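You operate a simulated robot arm through the tools that you are given. There is no shell and no other tool. Be economical: measure what you need, move in short steps, check, and stop when the job is done.

The job below is to be done with a simulated robot arm. You get a single attempt, and the scene is never put back.

## Task
Speed box off, then fit the weight as the job card says.
Fine: off before the guard opens; weight from the teal tray, hole and disc by the card; shut the guard again.

Only the result counts: the job must be done as asked and must still hold three seconds after the hand-in. Knocking over, shifting, dropping, spilling or breaking anything else fails it.

## Robot
A 7-joint arm with a fingered hand on a trunk, on a base that drives. Base frame: it is fixed to the floor where the robot stands at the start and does not move with it; the origin is under the middle of the robot, x ahead of it, y to its left, z up. Readings come in cm, degrees, newtons and seconds.
With the tool pointing down near the work surface it reaches from about 28 to 82 cm from the robot's upright axis, wherever it stands. Its first joint turns from -143.0 to 143.0 degrees. Places, roughly: black weight, blue weight, green weight, grey weig [75, -125, 75]; blue sensor arm [70, -110, 100]; clear guard of the rotor rig [70, -90, 100]; grey knob of the rub test [70, -80, 110]; job card [60, -40, 90]; left clamp knob [60, -60, 90]; left oil knob [80, -60, 100]; power switch of the balancing machine [60, -150, 90]; power switch of the read-out box [80, -20, 100]; power switch of the speed box [50, -10, 80]; right clamp knob [60, -110, 90]; right oil knob [80, -100, 100]; speed dial [60, -10, 90]; switch of the socket bar of the big table [110, -30, 80]; unit dial of the read-out box [90, -20, 110]. Payload 3 kg.
The tool frame sits at the grasp point between the pads (the TCP): z along the fingers, y along the line on which they close. The tips reach 2.6 cm beyond it. The gripper opens to 14.8 cm. The gripper's body begins 7.3 cm behind the TCP. The gripper is a hand of 3 fingers: y runs from the thumb to the fingers, the wrist lies at [0, 0, -22.9] in the tool frame, and closing takes about 1.5 s.
Orientation is that of the tool frame in the base frame, as a unit quaternion [w, x, y, z]. With the fingers straight down and closing along the base's y, the tool's x points along the base's -x, its y along +y and its z along -z.

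## Interface
- The arm moves only by the tool arm_command. Its argument "plan" is one flat list of numbers, 7 for each row, row after row: the shift along the tool's x, y, z in cm, then the turn, a rotation vector about the tool's x, y, z in rad, then the opening, from 0 (shut) to 1 (fully open). In form: [x, y, z, ax, ay, az, gripper, x, y, z, ax, ay, az, gripper, ...]. A call has 1 to 10 rows; each row shifts and turns the commanded pose from where the row before left it, along the tool's axes as they then stand. Rows are played at 5 a second. More than 5 cm and 8.6 degrees between two rows, or a gripper value outside its range, and nothing of the call is played. Where a pose cannot be reached the arm comes as near as it can. A force on the tool above 50 N (or 10 N above the force at the start of the call, whichever is more), or a blocked arm, ends the call early, and 0.2 s more pass. The fingers move at their own pace (about 15.3 cm/s each) and stop on an object; they squeeze with about 28 N. The grip force told is the motor's: it shows also when the fingers shut on nothing. Time passes only in rows, and 0.2 s behind the last, so rows that do not move let the fingers close. The reply holds the time, the measured pose of the TCP, the force on the tool along the base axes, the opening and the grip force, in the units named above and with some noise, with the torque about the TCP (base axes, N m) and any sound that the robot's microphone picked up, and new pictures: "pictures" is both (left out), scene, wrist or none.
- Cameras (640 x 400 px; columns grow to the right, rows downward): "scene" is now at [14.08, -4.52, 186.21]; the picture's right is [-0.60, -0.80, -0.00], its down [-0.63, 0.47, -0.62] and it looks along [0.50, -0.37, -0.78] (base axes); focal length 286 px, centre (320, 200). "wrist" rides on the gripper at [6.8, -3.9, -9] in the tool frame; the picture's right is [0.50, 0.87, 0.00], its down [-0.66, 0.38, -0.65] and it looks along [-0.57, 0.33, 0.76] (tool axes); focal length 222 px, centre (320, 200). There is no depth. A picture from a camera that has moved, and an enlarged one, comes with that camera's place and axes in the base frame and with its lens.
- slide_trunk(by): slides the trunk up (or, below 0, down) by that many cm; the arm and the scene camera ride with it, the base frame stays. It gives what a move gives, with no picture.
- drive_base(legs): drives the robot by 1 to 6 legs, each [ahead, left, turn to the left] in cm, cm and degrees, along the robot's own axes; the way and the turn of a leg run together, so that a leg with both is an arc; at most 150 cm and 180 degrees a leg. The arm and the cameras ride along, it lands a little off, and it stops where it bumps. It gives what a move gives, and a new picture of the scene camera.
- preshape(shape): the hand has 3 fingers and takes this shape, open, in about a second: jaw (thumb against the fingers, like two jaws); tri (thumb and two fingers); tip (a fingertip pinch); poke (one finger out to press); point (the index stretched); flat (the hand flat); cup (the hand cupped); fist (a fist). The gripper value then closes the fingers along that shape, each until it touches; the sizes above hold for jaw. It gives what a move gives, with no picture.
- turn_head(pan, tilt): turns the head with the scene camera to pan (to the left, within 86 degrees either way) and tilt (down, from -29 to 69), counted from straight ahead of the robot. It gives what a move gives, and a new picture of the scene camera.
- close_up(camera, box): a new picture of the part [left, top, right, bottom] of that camera's present view, enlarged. The clock stands still meanwhile.
- job_done(): hands the job in; it is judged then, once.

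Work in short steps. Places have to be worked out from the pictures, the camera data and where the tool is seen: move nearer, look again, correct. Check each grasp and each placing, and mend what went wrong. You have 120 turns and 260 pictures in all, those below and enlarged ones among them. Open the gripper and draw the arm clear of the work before you hand the job in, unless the task says otherwise; then end with one line.

The tools are called after "Emit:" as name(argument=value, ...) on one line, values as JSON. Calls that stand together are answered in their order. arm_command: Moves the arm, as the interface text tells. Its arguments: {"type":"object","properties":{"plan":{"type":"array","items":{"type":"number"}},"pictures":{"type":"string","enum":["both","scene","wrist","none"]}},"required":["plan"]} The other tools are called the same way: slide_trunk (by) slides the trunk up or down; preshape (shape) gives the hand a shape; drive_base (legs) drives the base; turn_head (pan, tilt) turns the head that bears the scene camera; close_up (camera, box) takes an enlarged picture of a part of a camera's view; job_done () hands the job in.

At the start:

```text
clock: 0.0
ee_pos: [31.23, -68.61, 99.88]
orientation: [0.0, 0.0, 1.0, 0.001]
force: [-0.3, -0.1, 0.0]
ft_torque: [-0.01, 0.04, -0.01]
finger_gap: 14.79
grip_force: 0.1
shape: jaw
trunk travel left (down, up): [-80.0, 9.0]
robot x, y, heading: [-0.05, -0.1, -0.1]
head pan, tilt: [-36.7, 51.3]
```

scene: 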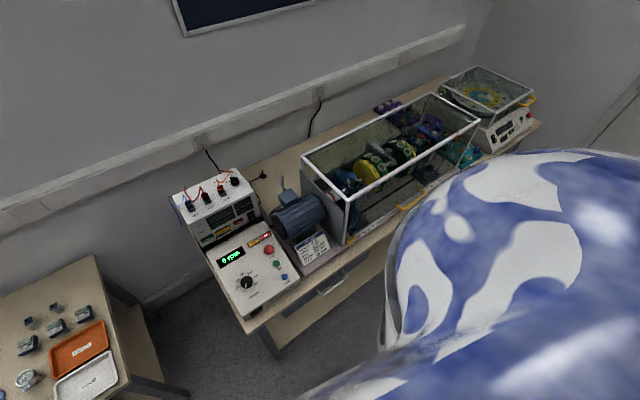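
wrist: 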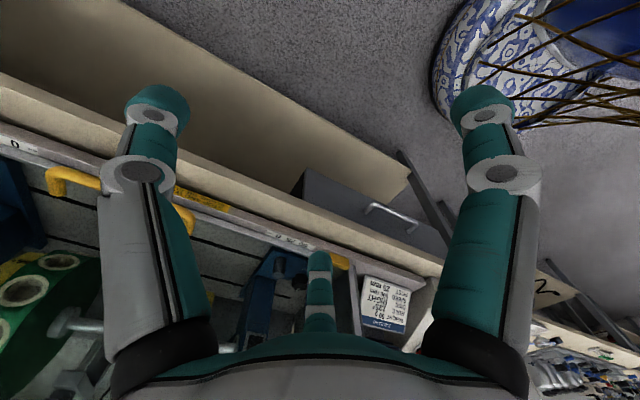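

The arm blocks part of the scene view, but the speed box and the card are visible. I take close-ups of both.

Emit:
close_up(camera="scene", box=[170, 160, 350, 330])

Emit:
close_up(camera="scene", box=[285, 225, 345, 270])

Emit:
close_up(camera="scene", box=[290, 60, 550, 250])

Emit:
close_up(camera="wrist", box=[340, 260, 440, 340])

```text
2.35 times, centred on (260, 245) of scene
camera zoom: at [14.08, -4.52, 186.21], right [-0.6, -0.8, 0.0], down [-0.63, 0.47, -0.62], along [0.5, -0.37, -0.78], focal length 674 px, centre (461, 94)
```

zoom: 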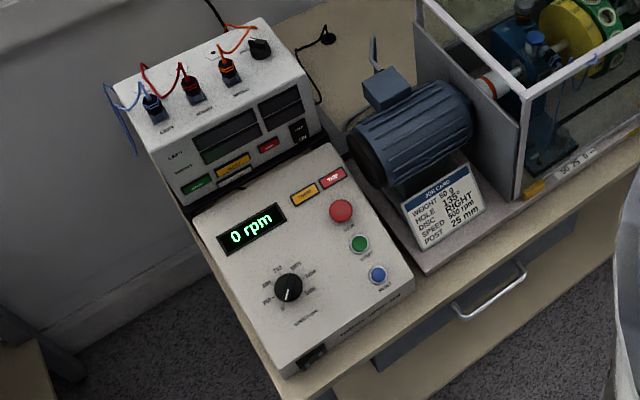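

```text
8.89 times, centred on (315, 248) of scene
camera zoom: at [14.08, -4.52, 186.21], right [-0.6, -0.8, 0.0], down [-0.63, 0.47, -0.62], along [0.5, -0.37, -0.78], focal length 2545 px, centre (364, -222)
```

zoom: 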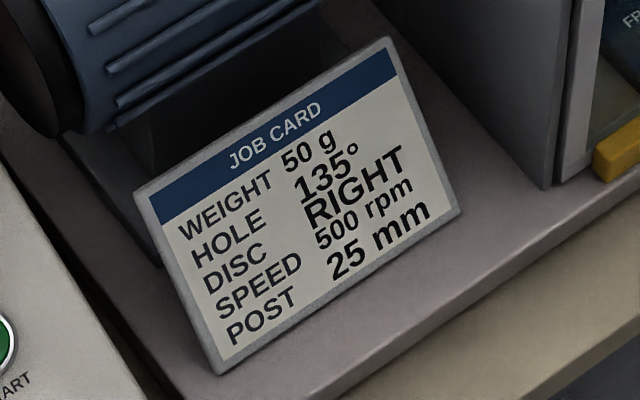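

```text
2.11 times, centred on (420, 155) of scene
camera zoom: at [14.08, -4.52, 186.21], right [-0.6, -0.8, 0.0], down [-0.63, 0.47, -0.62], along [0.5, -0.37, -0.78], focal length 603 px, centre (110, 295)
```

zoom: 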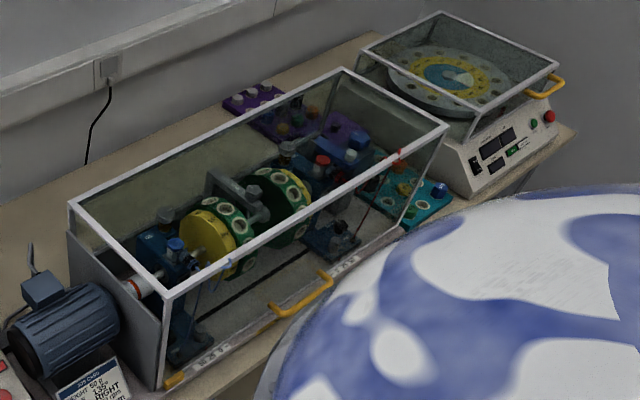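

```text
5.00 times, centred on (390, 300) of wrist
camera zoom: at [24.5, -72.58, 108.97], right [-0.5, 0.87, 0.0], down [0.66, 0.38, 0.65], along [0.57, 0.33, -0.76], focal length 1111 px, centre (-30, -300)
```

zoom: 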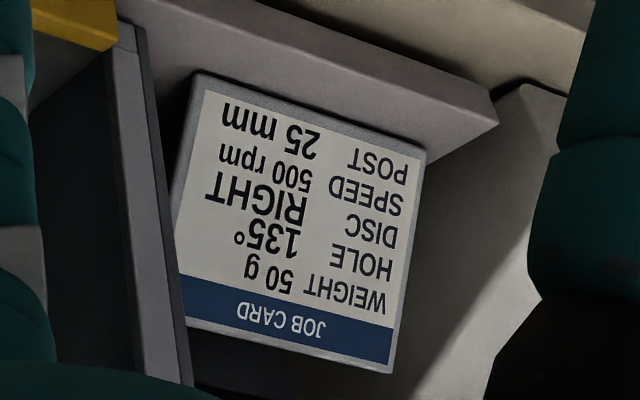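

The card reads 50 g, hole 135°, RIGHT disc. Next I look closely at the speed box switch and the weight tray.

Emit:
close_up(camera="scene", box=[230, 280, 310, 330])

Emit:
close_up(camera="scene", box=[365, 85, 485, 165])

Emit:
close_up(camera="scene", box=[330, 125, 450, 200])

```text
8.00 times, centred on (270, 305) of scene
camera zoom: at [14.08, -4.52, 186.21], right [-0.6, -0.8, 0.0], down [-0.63, 0.47, -0.62], along [0.5, -0.37, -0.78], focal length 2290 px, centre (720, -640)
```

zoom: 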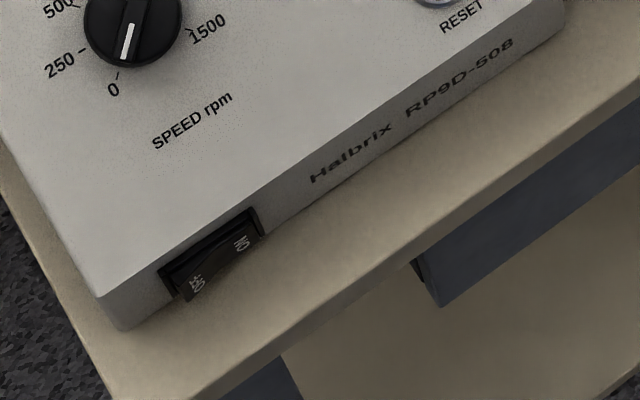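

```text
5.00 times, centred on (425, 125) of scene
camera zoom: at [14.08, -4.52, 186.21], right [-0.6, -0.8, 0.0], down [-0.63, 0.47, -0.62], along [0.5, -0.37, -0.78], focal length 1431 px, centre (-205, 575)
```

zoom: 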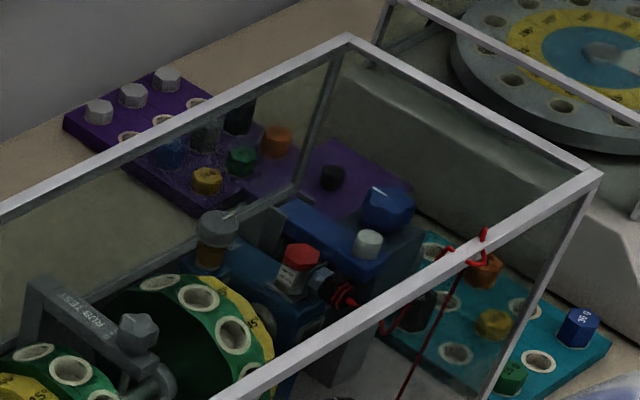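

```text
5.33 times, centred on (390, 162) of scene
camera zoom: at [14.08, -4.52, 186.21], right [-0.6, -0.8, 0.0], down [-0.63, 0.47, -0.62], along [0.5, -0.37, -0.78], focal length 1527 px, centre (-53, 400)
```

zoom: 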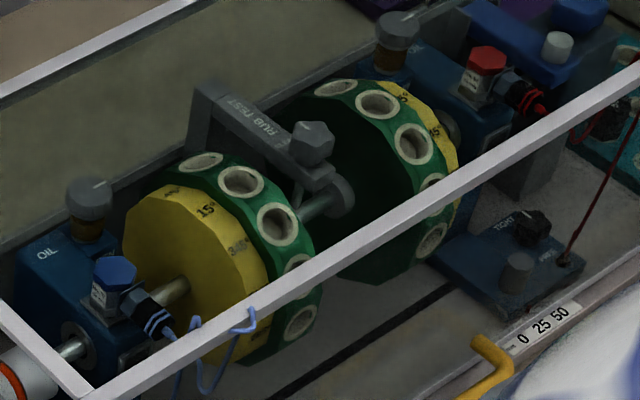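

The rocker is on the front face of the box, OFF end to the left, currently in ON. I swing the arm over to the speed box with the hand in poke shape.

Emit:
preshape(shape="poke")

Emit:
arm_command(plan=[0, 5, 0, 0, 0, 0, 1, 0, 5, 0, 0, 0, 0, 1, 0, 5, 0, 0, 0, 0, 1, 0, 5, 0, 0, 0, 0, 1, 0, 5, 0, 0, 0, 0, 1, 0, 5, 0, 0, 0, 0, 1, 0, 5, 0, 0, 0, 0, 1, 0, 5, 0, 0, 0, 0, 1, 0, 5, 0, 0, 0, 0, 1, 0, 5, 0, 0, 0, 0, 1], pictures="both")

```text
clock: 0.9
ee_pos: [31.15, -68.55, 99.96]
orientation: [0.0, 0.0, 1.0, 0.0]
force: [-1.2, -0.7, 0.4]
ft_torque: [0.0, 0.0, 0.01]
finger_gap: 0.0
grip_force: 0.0
shape: poke
trunk travel left (down, up): [-80.0, 9.0]
robot x, y, heading: [0.19, 0.25, -0.3]
head pan, tilt: [-36.7, 51.3]
```

```text
clock: 3.1
ee_pos: [40.21, -25.95, 91.11]
orientation: [0.0, -0.001, 1.0, 0.0]
force: [0.1, 0.6, -0.1]
ft_torque: [0.0, 0.06, -0.01]
finger_gap: 0.0
grip_force: 0.0
shape: poke
out of reach, approached as far as the arm can: row 4, 5, 6, 7, 8, 9, 10
trunk travel left (down, up): [-80.0, 9.0]
robot x, y, heading: [-0.14, -0.16, 0.2]
head pan, tilt: [-36.7, 51.3]
camera scene: at [14.1, -4.48, 186.21], right [-0.6, -0.8, 0.0], down [-0.63, 0.47, -0.62], along [0.5, -0.37, -0.78], focal length 286 px, centre (320, 200)
camera wrist: at [33.49, -29.94, 100.03], right [-0.5, 0.87, 0.0], down [0.66, 0.38, 0.65], along [0.56, 0.33, -0.76], focal length 222 px, centre (320, 200)
```

scene: 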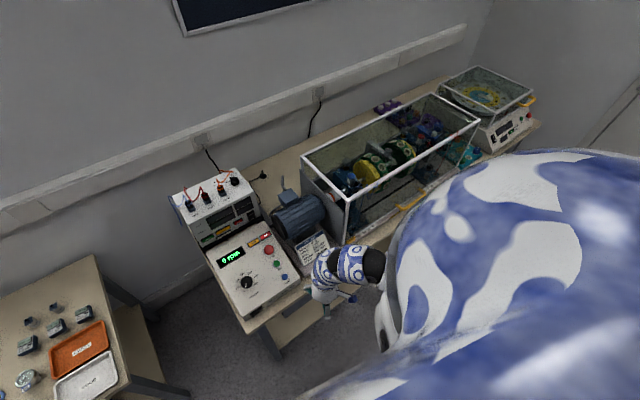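
wrist: 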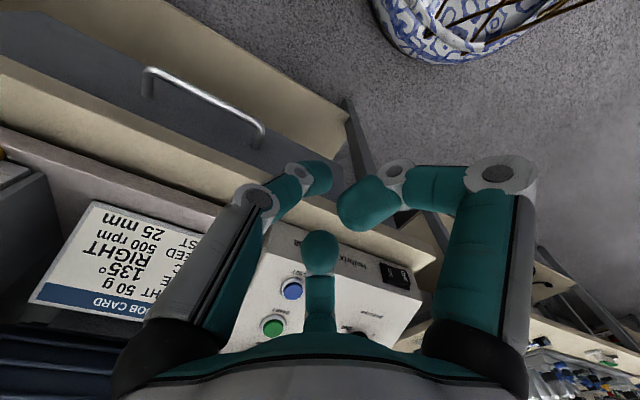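

The arm is now near the speed box. I zoom the wrist camera to see which finger sticks out, and look again at the switch.

Emit:
close_up(camera="wrist", box=[220, 130, 460, 300])

Emit:
close_up(camera="scene", box=[290, 230, 400, 330])

```text
2.35 times, centred on (340, 215) of wrist
camera zoom: at [33.49, -29.94, 100.03], right [-0.5, 0.87, 0.0], down [0.66, 0.38, 0.65], along [0.56, 0.33, -0.76], focal length 523 px, centre (273, 165)
```

zoom: 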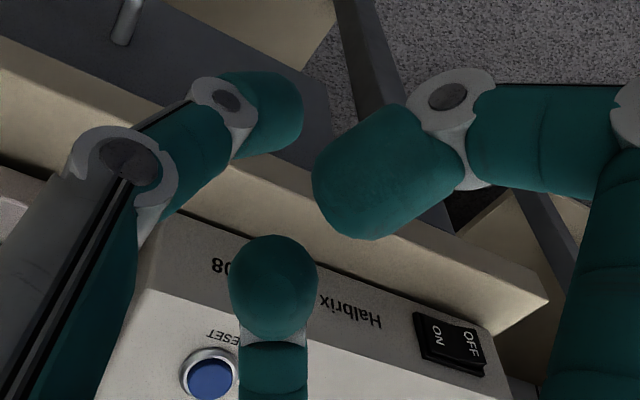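

```text
4.00 times, centred on (345, 280) of scene
camera zoom: at [14.1, -4.48, 186.21], right [-0.6, -0.8, 0.0], down [-0.63, 0.47, -0.62], along [0.5, -0.37, -0.78], focal length 1145 px, centre (220, -120)
```

zoom: 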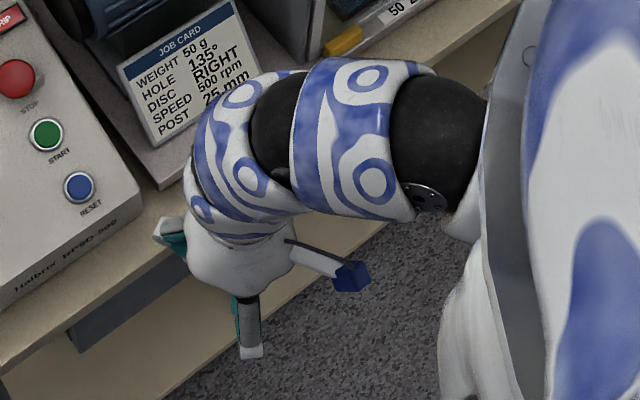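

Triangulated switch: centre about (53.4, −5.4, 82.7), OFF end at y≈−4.3. I close the poke shape to see which digit stays out.

Emit:
arm_command(plan=[0, 0, 0, 0, 0, 0, 0, 0, 0, 0, 0, 0, 0, 0, 0, 0, 0, 0, 0, 0, 0, 0, 0, 0, 0, 0, 0, 0, 0, 0, 0, 0, 0, 0, 0], pictures="wrist")

Emit:
close_up(camera="scene", box=[290, 230, 400, 330])

```text
clock: 4.3
ee_pos: [40.22, -26.08, 91.08]
orientation: [-0.001, 0.0, 1.0, 0.001]
force: [-0.7, -0.1, 0.0]
ft_torque: [-0.02, 0.01, 0.01]
finger_gap: 0.0
grip_force: 28.2
shape: jaw
trunk travel left (down, up): [-80.0, 9.0]
robot x, y, heading: [0.02, 0.16, 0.1]
head pan, tilt: [-36.7, 51.3]
camera wrist: at [33.48, -30.0, 100.03], right [-0.5, 0.87, 0.0], down [0.66, 0.38, 0.65], along [0.56, 0.33, -0.76], focal length 222 px, centre (320, 200)
```

wrist: 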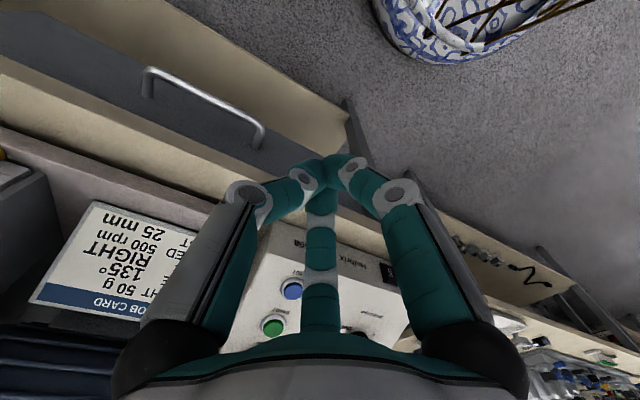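

```text
4.00 times, centred on (345, 280) of scene
camera zoom: at [14.08, -4.51, 186.21], right [-0.6, -0.8, 0.0], down [-0.63, 0.47, -0.62], along [0.5, -0.37, -0.78], focal length 1145 px, centre (220, -120)
```

zoom: 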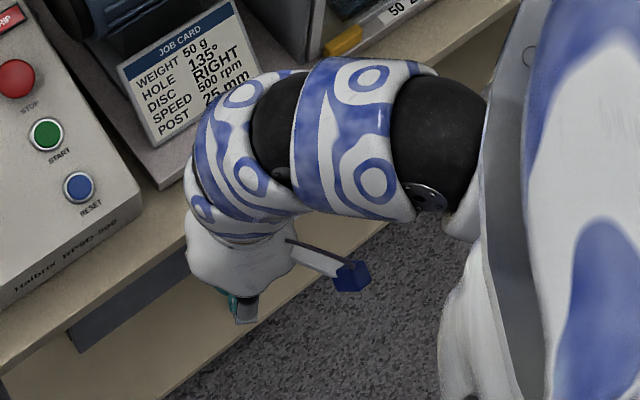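

Shutting the hand gives a three-finger point at the TCP, which makes a good pusher. I tilt the hand about 50° forward and move left to stand in front of the switch.

Emit:
arm_command(plan=[0, 3.7, 0, 0, -0.145, 0, 0, 0, 3.7, 0, 0, -0.145, 0, 0, 0, 3.7, 0, 0, -0.145, 0, 0, 0, 3.7, 0, 0, -0.145, 0, 0, 0, 3.7, 0, 0, -0.145, 0, 0, 0, 3.7, 0, 0, -0.145, 0, 0], pictures="both")

```text
clock: 5.9
ee_pos: [45.82, -24.17, 87.39]
orientation: [0.404, 0.262, 0.868, -0.122]
force: [0.1, -0.2, 0.2]
ft_torque: [0.02, 0.0, 0.01]
finger_gap: 0.0
grip_force: 28.4
shape: jaw
out of reach, approached as far as the arm can: row 1, 2, 3
trunk travel left (down, up): [-80.0, 9.0]
robot x, y, heading: [-0.38, 0.32, 0.1]
head pan, tilt: [-36.7, 51.3]
stopped in row 6: the arm was blocked; the commanded pose is now the measured one
camera scene: at [14.07, -4.49, 186.22], right [-0.6, -0.8, 0.0], down [-0.63, 0.47, -0.63], along [0.5, -0.37, -0.78], focal length 286 px, centre (320, 200)
camera wrist: at [34.26, -21.27, 87.93], right [0.21, 0.9, -0.38], down [0.14, 0.36, 0.92], along [0.97, -0.25, -0.05], focal length 222 px, centre (320, 200)
```

scene: 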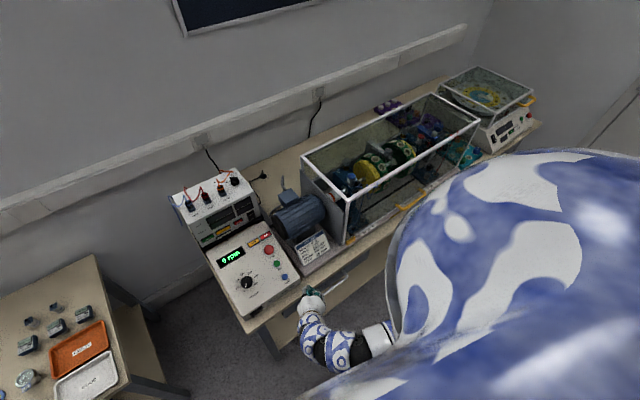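
wrist: 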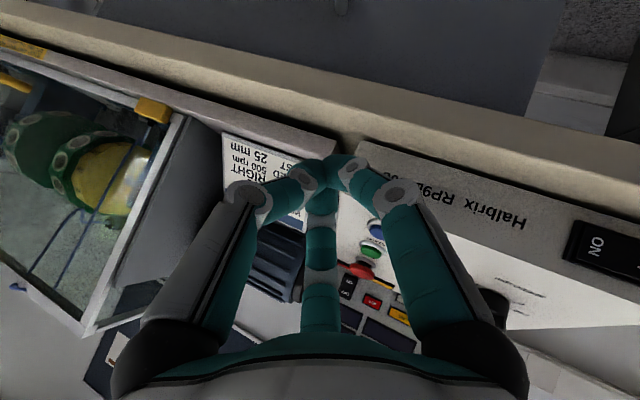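

The arm is cramped close in front of the robot. I back the base off 20 cm to get room.

Emit:
drive_base(legs=[[-22, 0, 0]])

```text
clock: 7.6
ee_pos: [23.77, -24.22, 87.26]
orientation: [0.404, 0.263, 0.867, -0.122]
force: [-0.4, 0.3, -0.1]
ft_torque: [-0.03, -0.03, -0.03]
finger_gap: 0.0
grip_force: 28.0
shape: jaw
trunk travel left (down, up): [-80.0, 9.0]
robot x, y, heading: [-21.87, 0.21, 0.2]
head pan, tilt: [-36.7, 51.3]
camera scene: at [-8.05, -4.52, 186.22], right [-0.6, -0.8, 0.0], down [-0.62, 0.47, -0.63], along [0.5, -0.37, -0.78], focal length 286 px, centre (320, 200)
```

scene: 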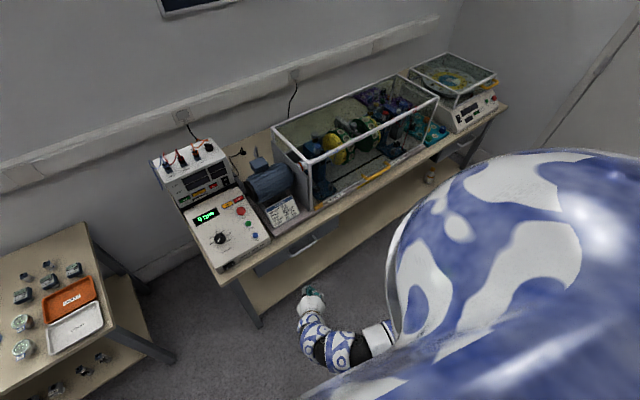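

Now I move 16 cm ahead into the freed space, then straighten the tool orientation.

Emit:
arm_command(plan=[-2.13, 2.22, 2.55, 0, 0, 0, 0, -2.13, 2.22, 2.55, 0, 0, 0, 0, -2.13, 2.22, 2.55, 0, 0, 0, 0, -2.13, 2.22, 2.55, 0, 0, 0, 0, 0, 0, 0, -0.09, 0, -0.0757, 0, 0, 0, 0, -0.09, 0, -0.0757, 0, 0, 0, 0, -0.09, 0, -0.0757, 0, 0, 0, 0, -0.09, 0, -0.0757, 0, 0, 0, 0, -0.09, 0, -0.0757, 0], pictures="wrist")

```text
clock: 9.6
ee_pos: [39.89, -24.15, 87.24]
orientation: [0.422, -0.001, 0.906, 0.0]
force: [-0.6, -0.3, 0.3]
ft_torque: [-0.05, -0.01, -0.04]
finger_gap: 0.01
grip_force: 27.6
shape: jaw
trunk travel left (down, up): [-80.0, 9.0]
robot x, y, heading: [-21.69, 0.05, -0.1]
head pan, tilt: [-36.7, 51.3]
camera wrist: at [28.58, -28.23, 87.88], right [-0.32, 0.87, -0.38], down [-0.08, 0.38, 0.92], along [0.94, 0.33, -0.05], focal length 222 px, centre (320, 200)
```

wrist: 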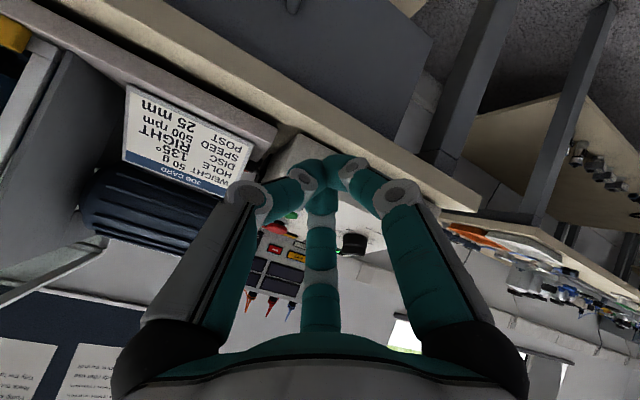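

Orientation is right. I move to just in front of the switch (TCP about (46, −4, 85)).

Emit:
arm_command(plan=[-0.46, 4.08, 1.18, 0, 0, 0, 0, -0.46, 4.08, 1.18, 0, 0, 0, 0, -0.46, 4.08, 1.18, 0, 0, 0, 0, -0.46, 4.08, 1.18, 0, 0, 0, 0, -0.46, 4.08, 1.18, 0, 0, 0, 0, 0, 0, 0, 0, 0, 0, 0], pictures="wrist")

Emit:
close_up(camera="scene", box=[180, 220, 300, 300])

```text
clock: 11.0
ee_pos: [45.67, -3.77, 85.4]
orientation: [0.423, -0.002, 0.906, 0.002]
force: [0.6, -0.4, 0.9]
ft_torque: [-0.03, 0.01, 0.04]
finger_gap: 0.03
grip_force: 28.3
shape: jaw
trunk travel left (down, up): [-80.0, 9.0]
robot x, y, heading: [-21.97, -0.27, -0.2]
head pan, tilt: [-36.7, 51.3]
camera wrist: at [34.5, -7.72, 85.95], right [-0.32, 0.87, -0.38], down [-0.08, 0.38, 0.92], along [0.94, 0.33, -0.05], focal length 222 px, centre (320, 200)
```

wrist: 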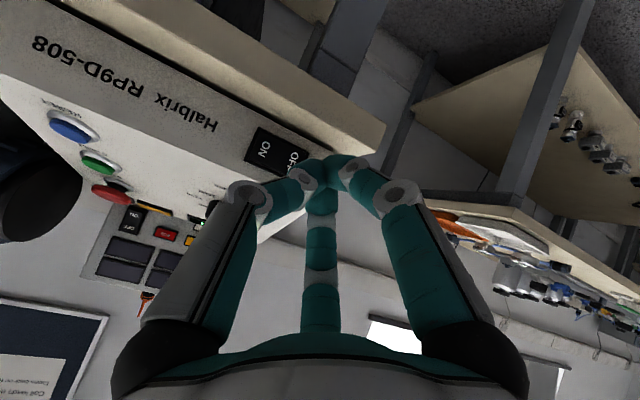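

```text
5.00 times, centred on (240, 260) of scene
camera zoom: at [-7.91, -4.57, 186.21], right [-0.6, -0.8, 0.0], down [-0.63, 0.47, -0.62], along [0.5, -0.37, -0.78], focal length 1431 px, centre (720, -100)
```

zoom: 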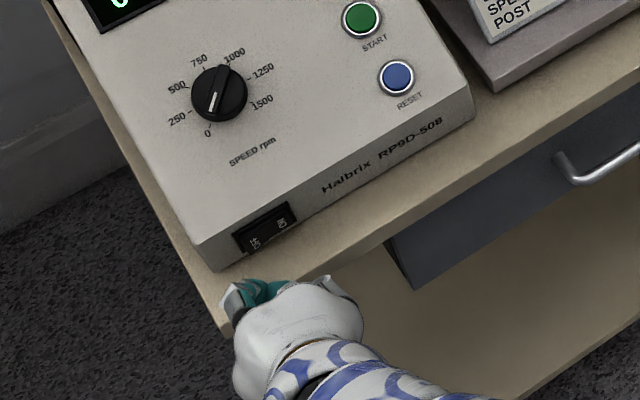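

The OFF end is at about (53.2, −4.6, 82.6). I shift the tip slightly right and down, then push along +x.

Emit:
arm_command(plan=[-1.1, -0.55, 1.7, 0, 0, 0, 0, -1.1, -0.55, 1.7, 0, 0, 0, 0, -0.45, 0, 0.54, 0, 0, 0, 0, -0.45, 0, 0.54, 0, 0, 0, 0, 0, 0, 0, 0, 0, 0, 0], pictures="wrist")

Emit:
close_up(camera="scene", box=[180, 200, 300, 280])

```text
clock: 12.1
ee_pos: [50.46, -5.02, 84.2]
orientation: [0.417, 0.0, 0.909, 0.001]
force: [-16.5, 3.5, -5.5]
ft_torque: [0.04, 0.28, 0.14]
finger_gap: 0.01
grip_force: 28.0
shape: jaw
trunk travel left (down, up): [-80.0, 9.0]
robot x, y, heading: [-22.08, 0.0, -0.1]
head pan, tilt: [-36.7, 51.3]
stopped in row 5: the force on the tool passed its limit at 54 N (the readings are from after the stop); the commanded pose is now the measured one
camera wrist: at [39.27, -8.96, 84.96], right [-0.33, 0.87, -0.38], down [-0.07, 0.38, 0.92], along [0.94, 0.33, -0.06], focal length 222 px, centre (320, 200)
```

wrist: 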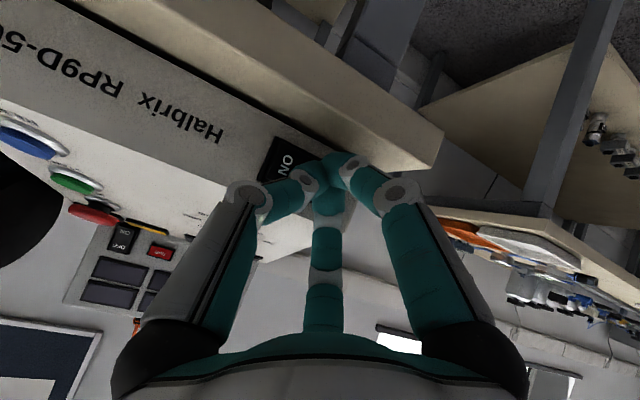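

```text
5.00 times, centred on (240, 240) of scene
camera zoom: at [-8.14, -4.48, 186.22], right [-0.6, -0.8, 0.0], down [-0.62, 0.47, -0.63], along [0.5, -0.37, -0.78], focal length 1431 px, centre (720, 0)
```

zoom: 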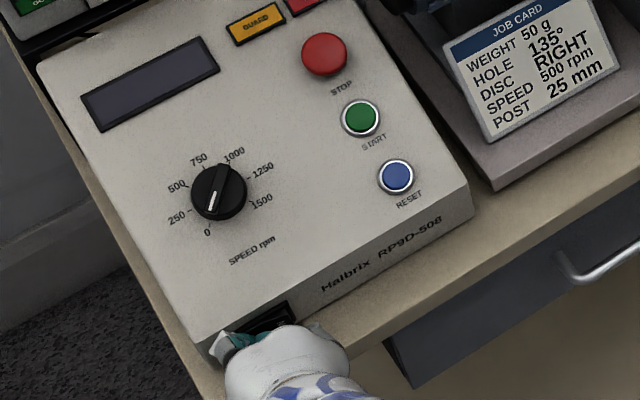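

The display is dark, so the speed box is off. I retract the hand and drive along the table to stand in front of the rig.

Emit:
arm_command(plan=[1.55, 0, -3.93, 0, 0, 0, 0, 1.55, 0, -3.93, 0, 0, 0, 0, 1.55, 0, -3.93, 0, 0, 0, 0, 0.7, 0, -2, 0, 0, 0, 0.5], pictures="none")

Emit:
close_up(camera="scene", box=[180, 200, 300, 280])

Emit:
drive_base(legs=[[0, -75, 0]])

```text
clock: 13.1
ee_pos: [36.88, -4.83, 89.29]
orientation: [0.419, 0.001, 0.908, -0.001]
force: [-1.1, -0.7, 0.9]
ft_torque: [-0.01, -0.02, 0.01]
finger_gap: 6.87
grip_force: 0.1
shape: jaw
trunk travel left (down, up): [-80.0, 9.0]
robot x, y, heading: [-22.21, -0.01, 0.3]
head pan, tilt: [-36.7, 51.3]
```

```text
5.00 times, centred on (240, 240) of scene
camera zoom: at [-7.95, -4.53, 186.21], right [-0.6, -0.8, 0.0], down [-0.63, 0.47, -0.62], along [0.5, -0.37, -0.78], focal length 1431 px, centre (720, 0)
```

zoom: 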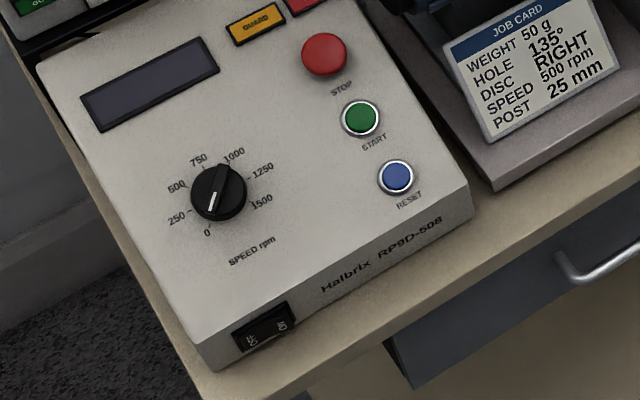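

```text
clock: 17.2
ee_pos: [36.55, -80.64, 89.27]
orientation: [0.418, 0.002, 0.908, 0.0]
force: [0.5, 0.0, -0.5]
ft_torque: [0.01, 0.03, -0.02]
finger_gap: 7.06
grip_force: 0.1
shape: jaw
trunk travel left (down, up): [-80.0, 9.0]
robot x, y, heading: [-22.42, -75.5, -0.4]
head pan, tilt: [-36.7, 51.3]
camera scene: at [-8.23, -80.05, 186.21], right [-0.6, -0.8, 0.0], down [-0.62, 0.47, -0.62], along [0.5, -0.38, -0.78], focal length 286 px, centre (320, 200)
```

scene: 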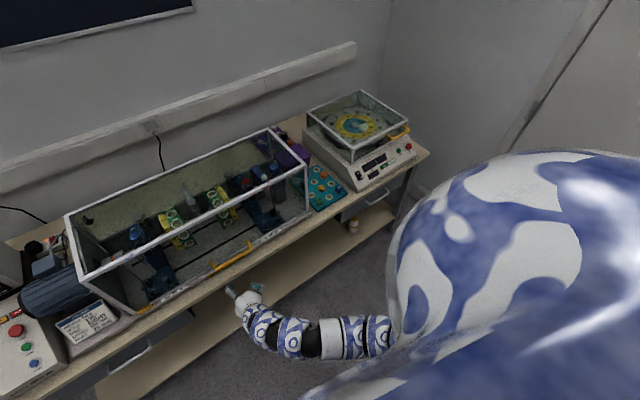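

Now I have the rig in view. I turn the head straight toward it and zoom on guard, tray and discs.

Emit:
turn_head(pan=-15, tilt=48)

```text
clock: 18.0
ee_pos: [36.51, -80.47, 89.23]
orientation: [0.418, 0.002, 0.908, 0.0]
force: [0.1, 0.6, 0.1]
ft_torque: [-0.01, -0.02, -0.02]
finger_gap: 7.06
grip_force: 0.0
shape: jaw
trunk travel left (down, up): [-80.0, 9.0]
robot x, y, heading: [-22.63, -75.5, -0.1]
head pan, tilt: [-15.0, 48.0]
camera scene: at [-6.68, -77.51, 186.66], right [-0.26, -0.96, 0.0], down [-0.72, 0.2, -0.67], along [0.65, -0.18, -0.74], focal length 286 px, centre (320, 200)
```

scene: 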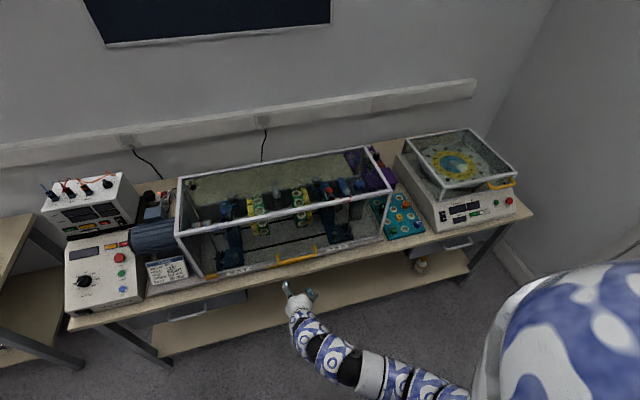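

Emit:
close_up(camera="scene", box=[170, 140, 400, 285])

Emit:
close_up(camera="scene", box=[360, 170, 450, 240])

Emit:
close_up(camera="scene", box=[230, 170, 350, 245])

Emit:
close_up(camera="scene", box=[190, 230, 400, 290])

```text
2.76 times, centred on (285, 212) of scene
camera zoom: at [-6.68, -77.51, 186.66], right [-0.26, -0.96, 0.0], down [-0.72, 0.2, -0.67], along [0.65, -0.18, -0.74], focal length 790 px, centre (417, 166)
```

zoom: 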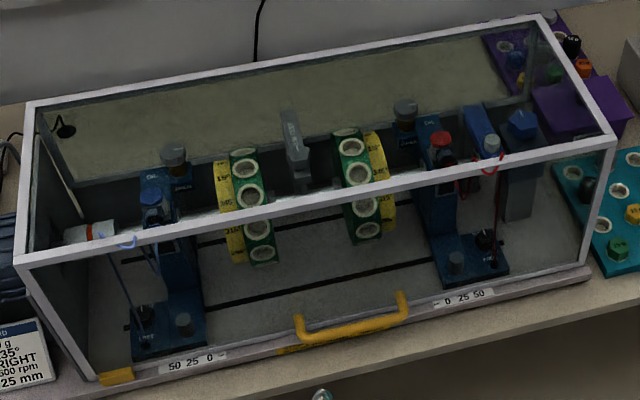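

```text
5.71 times, centred on (405, 205) of scene
camera zoom: at [-6.68, -77.51, 186.66], right [-0.26, -0.96, 0.0], down [-0.72, 0.2, -0.67], along [0.65, -0.18, -0.74], focal length 1636 px, centre (-166, 171)
```

zoom: 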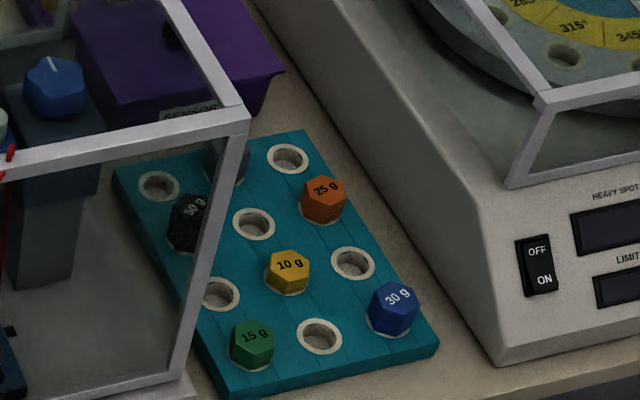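

```text
5.33 times, centred on (290, 208) of scene
camera zoom: at [-6.68, -77.51, 186.66], right [-0.26, -0.96, 0.0], down [-0.72, 0.2, -0.67], along [0.65, -0.18, -0.74], focal length 1527 px, centre (480, 160)
```

zoom: 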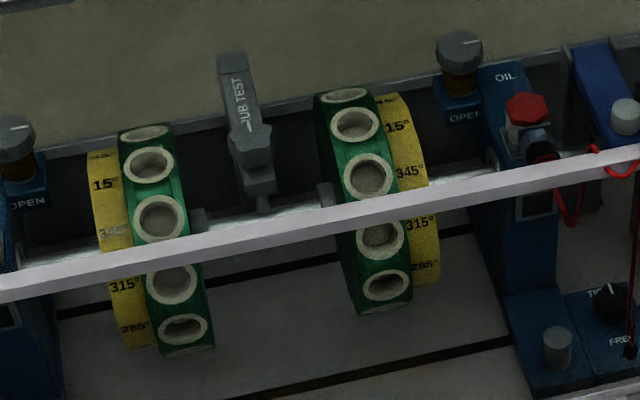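

```text
3.05 times, centred on (295, 260) of scene
camera zoom: at [-6.68, -77.51, 186.66], right [-0.26, -0.96, 0.0], down [-0.72, 0.2, -0.67], along [0.65, -0.18, -0.74], focal length 872 px, centre (396, 17)
```

zoom: 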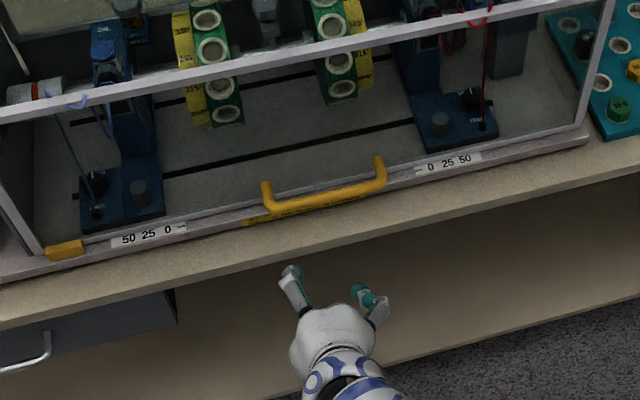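

Holes on each disc are 30° apart (15°, 345°, 315°…). Now the guard handle: a look with the wrist camera.

Emit:
arm_command(plan=[0, -2, -3, 0, 0, 0, 1], pictures="wrist")

Emit:
close_up(camera="scene", box=[260, 225, 340, 275])

```text
clock: 18.4
ee_pos: [34.26, -82.57, 91.35]
orientation: [0.419, 0.002, 0.908, 0.0]
force: [-0.9, 0.3, -0.3]
ft_torque: [0.01, 0.0, 0.02]
finger_gap: 14.2
grip_force: 0.1
shape: jaw
trunk travel left (down, up): [-80.0, 9.0]
robot x, y, heading: [-22.64, -75.68, -0.5]
head pan, tilt: [-15.0, 48.0]
camera wrist: at [22.95, -86.58, 91.95], right [-0.32, 0.87, -0.38], down [-0.07, 0.38, 0.92], along [0.94, 0.32, -0.06], focal length 222 px, centre (320, 200)
```

wrist: 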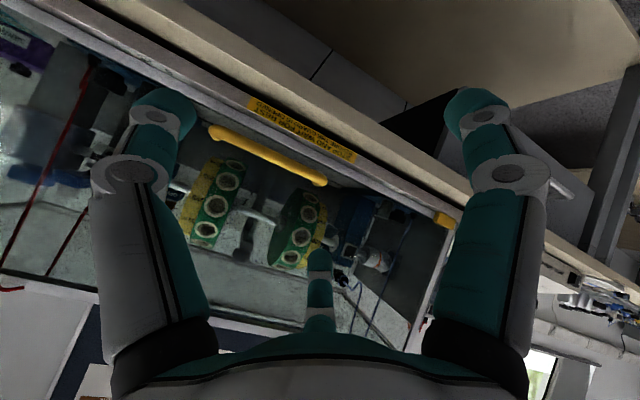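

```text
8.00 times, centred on (300, 250) of scene
camera zoom: at [-6.79, -77.57, 186.67], right [-0.26, -0.96, 0.0], down [-0.72, 0.2, -0.67], along [0.65, -0.18, -0.74], focal length 2290 px, centre (480, -200)
```

zoom: 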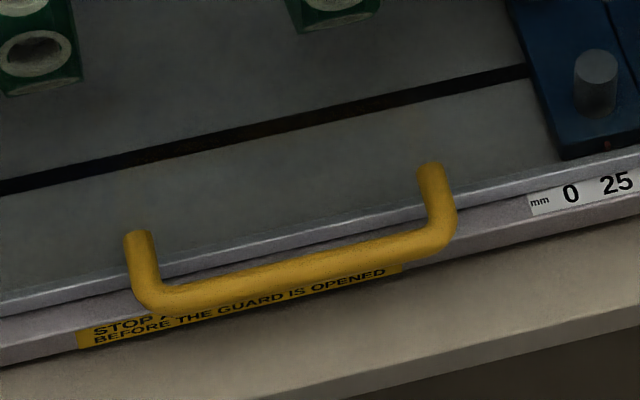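

Triangulated handle bar: x≈52.2, z≈87.7, running y −77.5 to −92. I roll the hand −90° so the fingers close across the bar, then drive 10 cm ahead.

Emit:
arm_command(plan=[0, 0, 0, 0, 0, -0.145, 1, 0, 0, 0, 0, 0, -0.145, 1, 0, 0, 0, 0, 0, -0.145, 1, 0, 0, 0, 0, 0, -0.145, 1, 0, 0, 0, 0, 0, -0.145, 1, 0, 0, 0, 0, 0, -0.145, 1, 0, 0, 0, 0, 0, -0.145, 1, 0, 0, 0, 0, 0, -0.145, 1, 0, 0, 0, 0, 0, -0.145, 1, 0, 0, 0, 0, 0, -0.145, 1], pictures="none")

Emit:
drive_base(legs=[[10, -3, 0]])

```text
clock: 20.6
ee_pos: [34.26, -82.49, 91.4]
orientation: [0.313, -0.601, 0.681, -0.278]
force: [-0.5, -1.0, 0.4]
ft_torque: [-0.03, -0.02, -0.04]
finger_gap: 14.21
grip_force: 0.2
shape: jaw
trunk travel left (down, up): [-80.0, 9.0]
robot x, y, heading: [-22.31, -75.31, -0.2]
head pan, tilt: [-15.0, 48.0]
```

```text
clock: 21.8
ee_pos: [44.4, -85.76, 91.21]
orientation: [0.313, -0.601, 0.681, -0.277]
force: [0.2, 0.6, 0.4]
ft_torque: [-0.02, 0.04, 0.04]
finger_gap: 14.2
grip_force: 0.0
shape: jaw
trunk travel left (down, up): [-80.0, 9.0]
robot x, y, heading: [-12.2, -78.86, -0.1]
head pan, tilt: [-15.0, 48.0]
camera scene: at [3.65, -80.68, 186.63], right [-0.26, -0.96, 0.0], down [-0.72, 0.2, -0.67], along [0.64, -0.18, -0.74], focal length 286 px, centre (320, 200)
```

scene: 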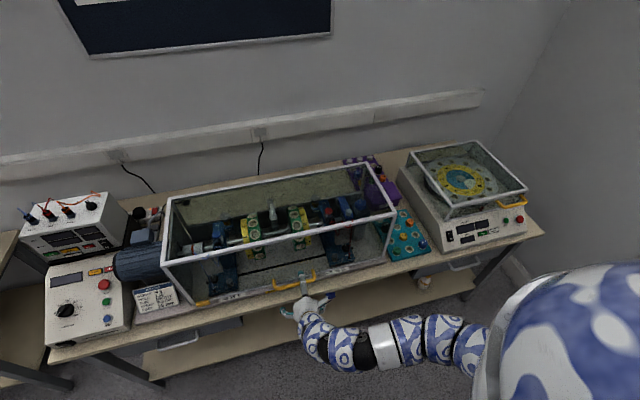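

I finish the roll, narrow the opening, and check by wrist camera.

Emit:
arm_command(plan=[0, -1.1, 1, 0, 0, -0.12, 0.4, 0, 0, 0, 0, 0, 0, 0.4, 0, 0, 0, 0, 0, 0, 0.4], pictures="wrist")

Emit:
close_up(camera="scene", box=[260, 245, 350, 325])

```text
clock: 22.6
ee_pos: [45.84, -85.79, 91.23]
orientation: [0.295, -0.64, 0.644, -0.297]
force: [-0.6, -0.8, -0.5]
ft_torque: [0.01, 0.01, 0.0]
finger_gap: 5.71
grip_force: 0.1
shape: jaw
trunk travel left (down, up): [-80.0, 9.0]
robot x, y, heading: [-12.34, -78.23, -0.4]
head pan, tilt: [-15.0, 48.0]
camera wrist: at [41.55, -92.64, 100.19], right [-0.56, -0.5, -0.66], down [-0.74, 0.66, 0.14], along [0.37, 0.57, -0.74], focal length 222 px, centre (320, 200)
```

wrist: 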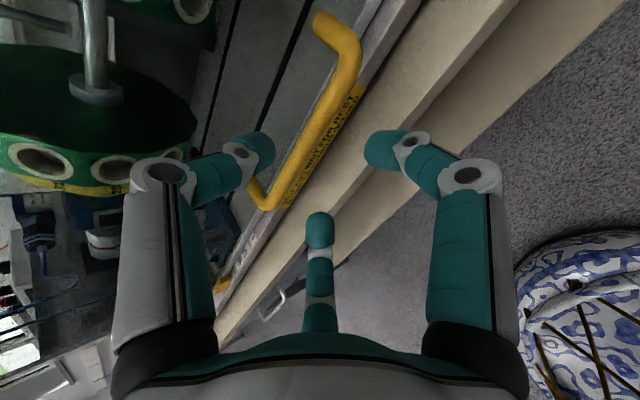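

```text
5.00 times, centred on (305, 285) of scene
camera zoom: at [3.46, -80.61, 186.65], right [-0.26, -0.96, 0.0], down [-0.72, 0.2, -0.67], along [0.65, -0.18, -0.74], focal length 1431 px, centre (395, -225)
```

zoom: 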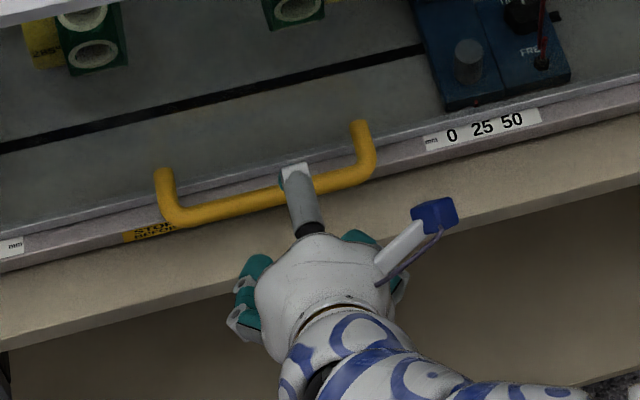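

The thumb is above and two fingers are below the bar. I centre on the bar, advance 6 cm, then close.

Emit:
arm_command(plan=[0, -1.3, 0, 0, 0, 0, 0.4, 0, 0, 2, 0, 0, 0, 0.4, 0, 0, 2, 0, 0, 0, 0.4, 0, 0, 2, 0, 0, 0, 0.4, 0, 0, 0, 0, 0, 0, 0.4], pictures="wrist")

Emit:
close_up(camera="scene", box=[260, 245, 350, 325])

```text
clock: 23.8
ee_pos: [51.21, -85.98, 88.35]
orientation: [0.295, -0.64, 0.644, -0.297]
force: [-1.7, -1.1, 0.6]
ft_torque: [-0.02, -0.05, -0.01]
finger_gap: 5.64
grip_force: 0.1
shape: jaw
trunk travel left (down, up): [-80.0, 9.0]
robot x, y, heading: [-12.38, -78.78, -0.3]
head pan, tilt: [-15.0, 48.0]
camera wrist: at [46.91, -92.74, 97.26], right [-0.56, -0.5, -0.66], down [-0.74, 0.66, 0.14], along [0.37, 0.57, -0.74], focal length 222 px, centre (320, 200)
```

wrist: 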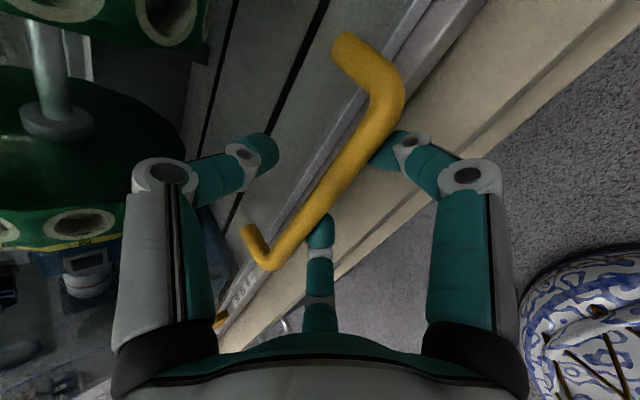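

```text
5.00 times, centred on (305, 285) of scene
camera zoom: at [3.4, -80.61, 186.66], right [-0.26, -0.96, 0.0], down [-0.72, 0.2, -0.67], along [0.65, -0.18, -0.74], focal length 1431 px, centre (395, -225)
```

zoom: 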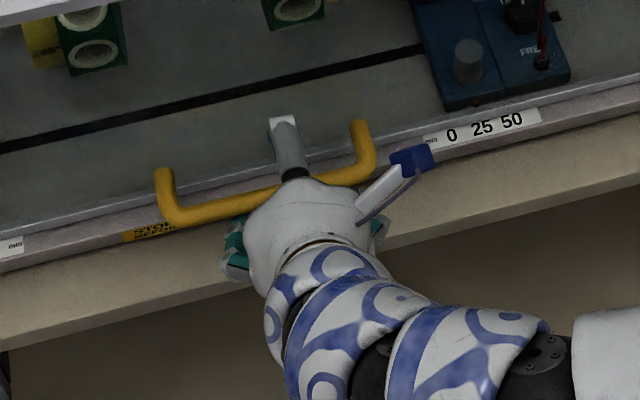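

The bar lies between thumb and fingers. I close the grip.

Emit:
arm_command(plan=[0, 0, 0, 0, 0, 0, 0, 0, 0, 0, 0, 0, 0, 0, 0, 0, 0, 0, 0, 0, 0, 0, 0, 0, 0, 0, 0, 0, 0, 0, 0, 0, 0, 0, 0], pictures="wrist")

```text
clock: 25.0
ee_pos: [51.25, -85.94, 88.51]
orientation: [0.296, -0.641, 0.644, -0.297]
force: [5.4, 0.0, -1.5]
ft_torque: [0.0, 0.04, 0.01]
finger_gap: 1.17
grip_force: 27.4
shape: jaw
trunk travel left (down, up): [-80.0, 9.0]
robot x, y, heading: [-12.32, -78.6, -0.3]
head pan, tilt: [-15.0, 48.0]
camera wrist: at [46.96, -92.72, 97.26], right [-0.56, -0.5, -0.66], down [-0.74, 0.66, 0.14], along [0.37, 0.57, -0.74], focal length 222 px, centre (320, 200)
```

wrist: 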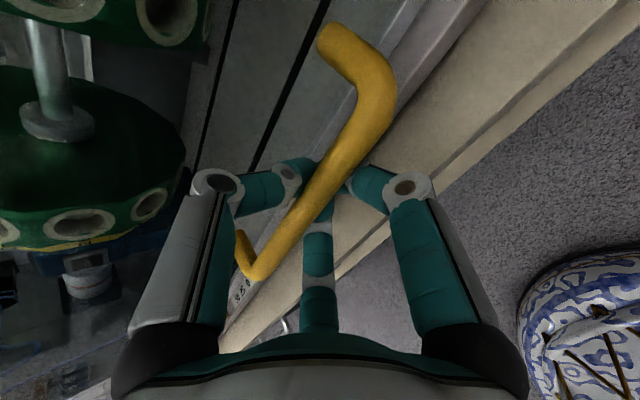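

Grip holds (gap 1.2 cm). I try a small 3 cm lift to feel how the guard moves.

Emit:
arm_command(plan=[0, -0.77, -0.64, 0, 0, 0, 0, 0, -0.77, -0.64, 0, 0, 0, 0, 0, -0.77, -0.64, 0, 0, 0, 0, 0, 0, 0, 0, 0, 0, 0], pictures="scene")

```text
clock: 26.0
ee_pos: [51.24, -85.98, 91.4]
orientation: [0.296, -0.64, 0.644, -0.296]
force: [-3.3, 1.5, -2.5]
ft_torque: [-0.01, 0.01, 0.03]
finger_gap: 1.07
grip_force: 27.8
shape: jaw
trunk travel left (down, up): [-80.0, 9.0]
robot x, y, heading: [-12.47, -78.46, -0.2]
head pan, tilt: [-15.0, 48.0]
camera scene: at [3.39, -80.6, 186.66], right [-0.26, -0.96, 0.0], down [-0.72, 0.2, -0.67], along [0.65, -0.18, -0.74], focal length 286 px, centre (320, 200)
```

scene: 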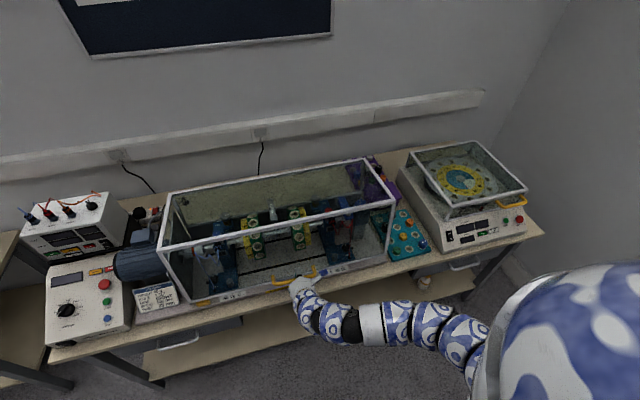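

The guard lifts about a rear hinge (force only ~4 N). I follow the arc round roughly (80, 85), up to about 50°.

Emit:
arm_command(plan=[0, -2.01, -0.64, 0, 0, 0, 0, 0, -2.01, -0.64, 0, 0, 0, 0, 0, -2.37, -0.62, 0, 0, 0, 0, 0, -2.37, -0.62, 0, 0, 0, 0, 0, -2.45, -0.22, 0, 0, 0, 0, 0, -2.45, -0.22, 0, 0, 0, 0], pictures="scene")

```text
clock: 26.8
ee_pos: [52.97, -85.78, 96.54]
orientation: [0.294, -0.642, 0.646, -0.292]
force: [-39.4, -2.9, -1.9]
ft_torque: [-0.08, 0.26, -0.02]
finger_gap: 1.16
grip_force: 28.2
shape: jaw
trunk travel left (down, up): [-80.0, 9.0]
robot x, y, heading: [-12.33, -78.35, -0.3]
head pan, tilt: [-15.0, 48.0]
stopped in row 3: the force on the tool passed its limit at 55 N (the readings are from after the stop); the commanded pose is now the measured one
camera scene: at [3.12, -80.64, 186.68], right [-0.26, -0.96, 0.0], down [-0.72, 0.2, -0.67], along [0.65, -0.18, -0.74], focal length 286 px, centre (320, 200)
```

scene: 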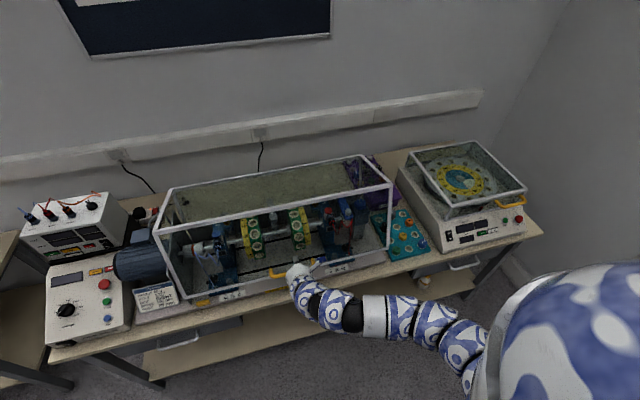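

The arc has less forward motion than I assumed. I relax 1 cm back and look at the guard closely.

Emit:
arm_command(plan=[0, 0.4, -0.48, 0, 0, 0, 0, 0, 0, 0, 0, 0, 0, 0], pictures="none")

Emit:
close_up(camera="scene", box=[140, 140, 410, 310])

```text
clock: 27.4
ee_pos: [52.64, -85.78, 96.71]
orientation: [0.295, -0.642, 0.644, -0.294]
force: [-2.9, -1.8, -1.9]
ft_torque: [-0.02, -0.08, 0.0]
finger_gap: 1.07
grip_force: 28.4
shape: jaw
trunk travel left (down, up): [-80.0, 9.0]
robot x, y, heading: [-12.26, -78.51, -0.4]
head pan, tilt: [-15.0, 48.0]
```

```text
2.35 times, centred on (275, 225) of scene
camera zoom: at [3.39, -80.61, 186.66], right [-0.26, -0.96, 0.0], down [-0.72, 0.2, -0.67], along [0.65, -0.18, -0.74], focal length 674 px, centre (426, 141)
```

zoom: 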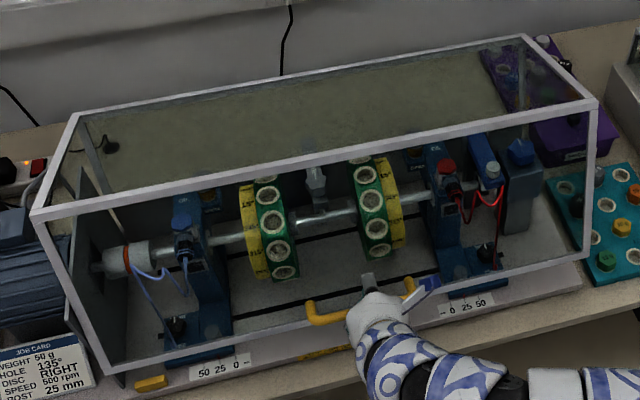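

Force nearly zero at (52.6, 96.7); a refit gives a hinge of about (80, 87.7) for the TCP, radius 28.8. I proceed in smaller steps.

Emit:
arm_command(plan=[0, -1.85, -0.6, 0, 0, 0, 0, 0, -1.85, -0.6, 0, 0, 0, 0, 0, -1.92, -0.43, 0, 0, 0, 0, 0, -1.92, -0.43, 0, 0, 0, 0, 0, 0, 0, 0, 0, 0, 0], pictures="scene")

```text
clock: 28.0
ee_pos: [53.34, -85.87, 99.57]
orientation: [0.292, -0.643, 0.647, -0.29]
force: [-36.5, -0.3, 1.5]
ft_torque: [-0.01, 0.44, 0.0]
finger_gap: 1.15
grip_force: 27.3
shape: jaw
trunk travel left (down, up): [-80.0, 9.0]
robot x, y, heading: [-12.4, -78.68, -0.2]
head pan, tilt: [-15.0, 48.0]
stopped in row 2: the force on the tool passed its limit at 56 N (the readings are from after the stop); the commanded pose is now the measured one
camera scene: at [2.97, -80.63, 186.69], right [-0.26, -0.96, 0.0], down [-0.72, 0.2, -0.67], along [0.65, -0.18, -0.74], focal length 286 px, centre (320, 200)
```

scene: 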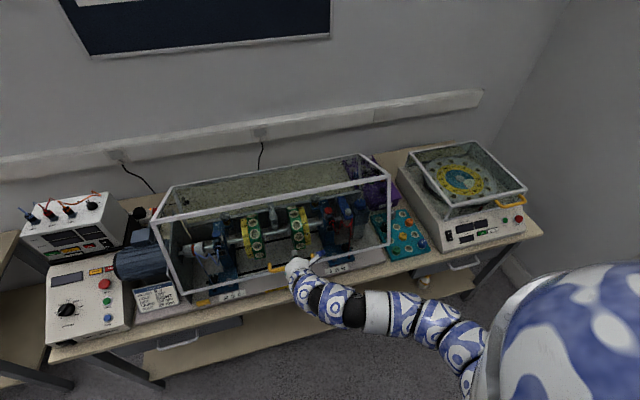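

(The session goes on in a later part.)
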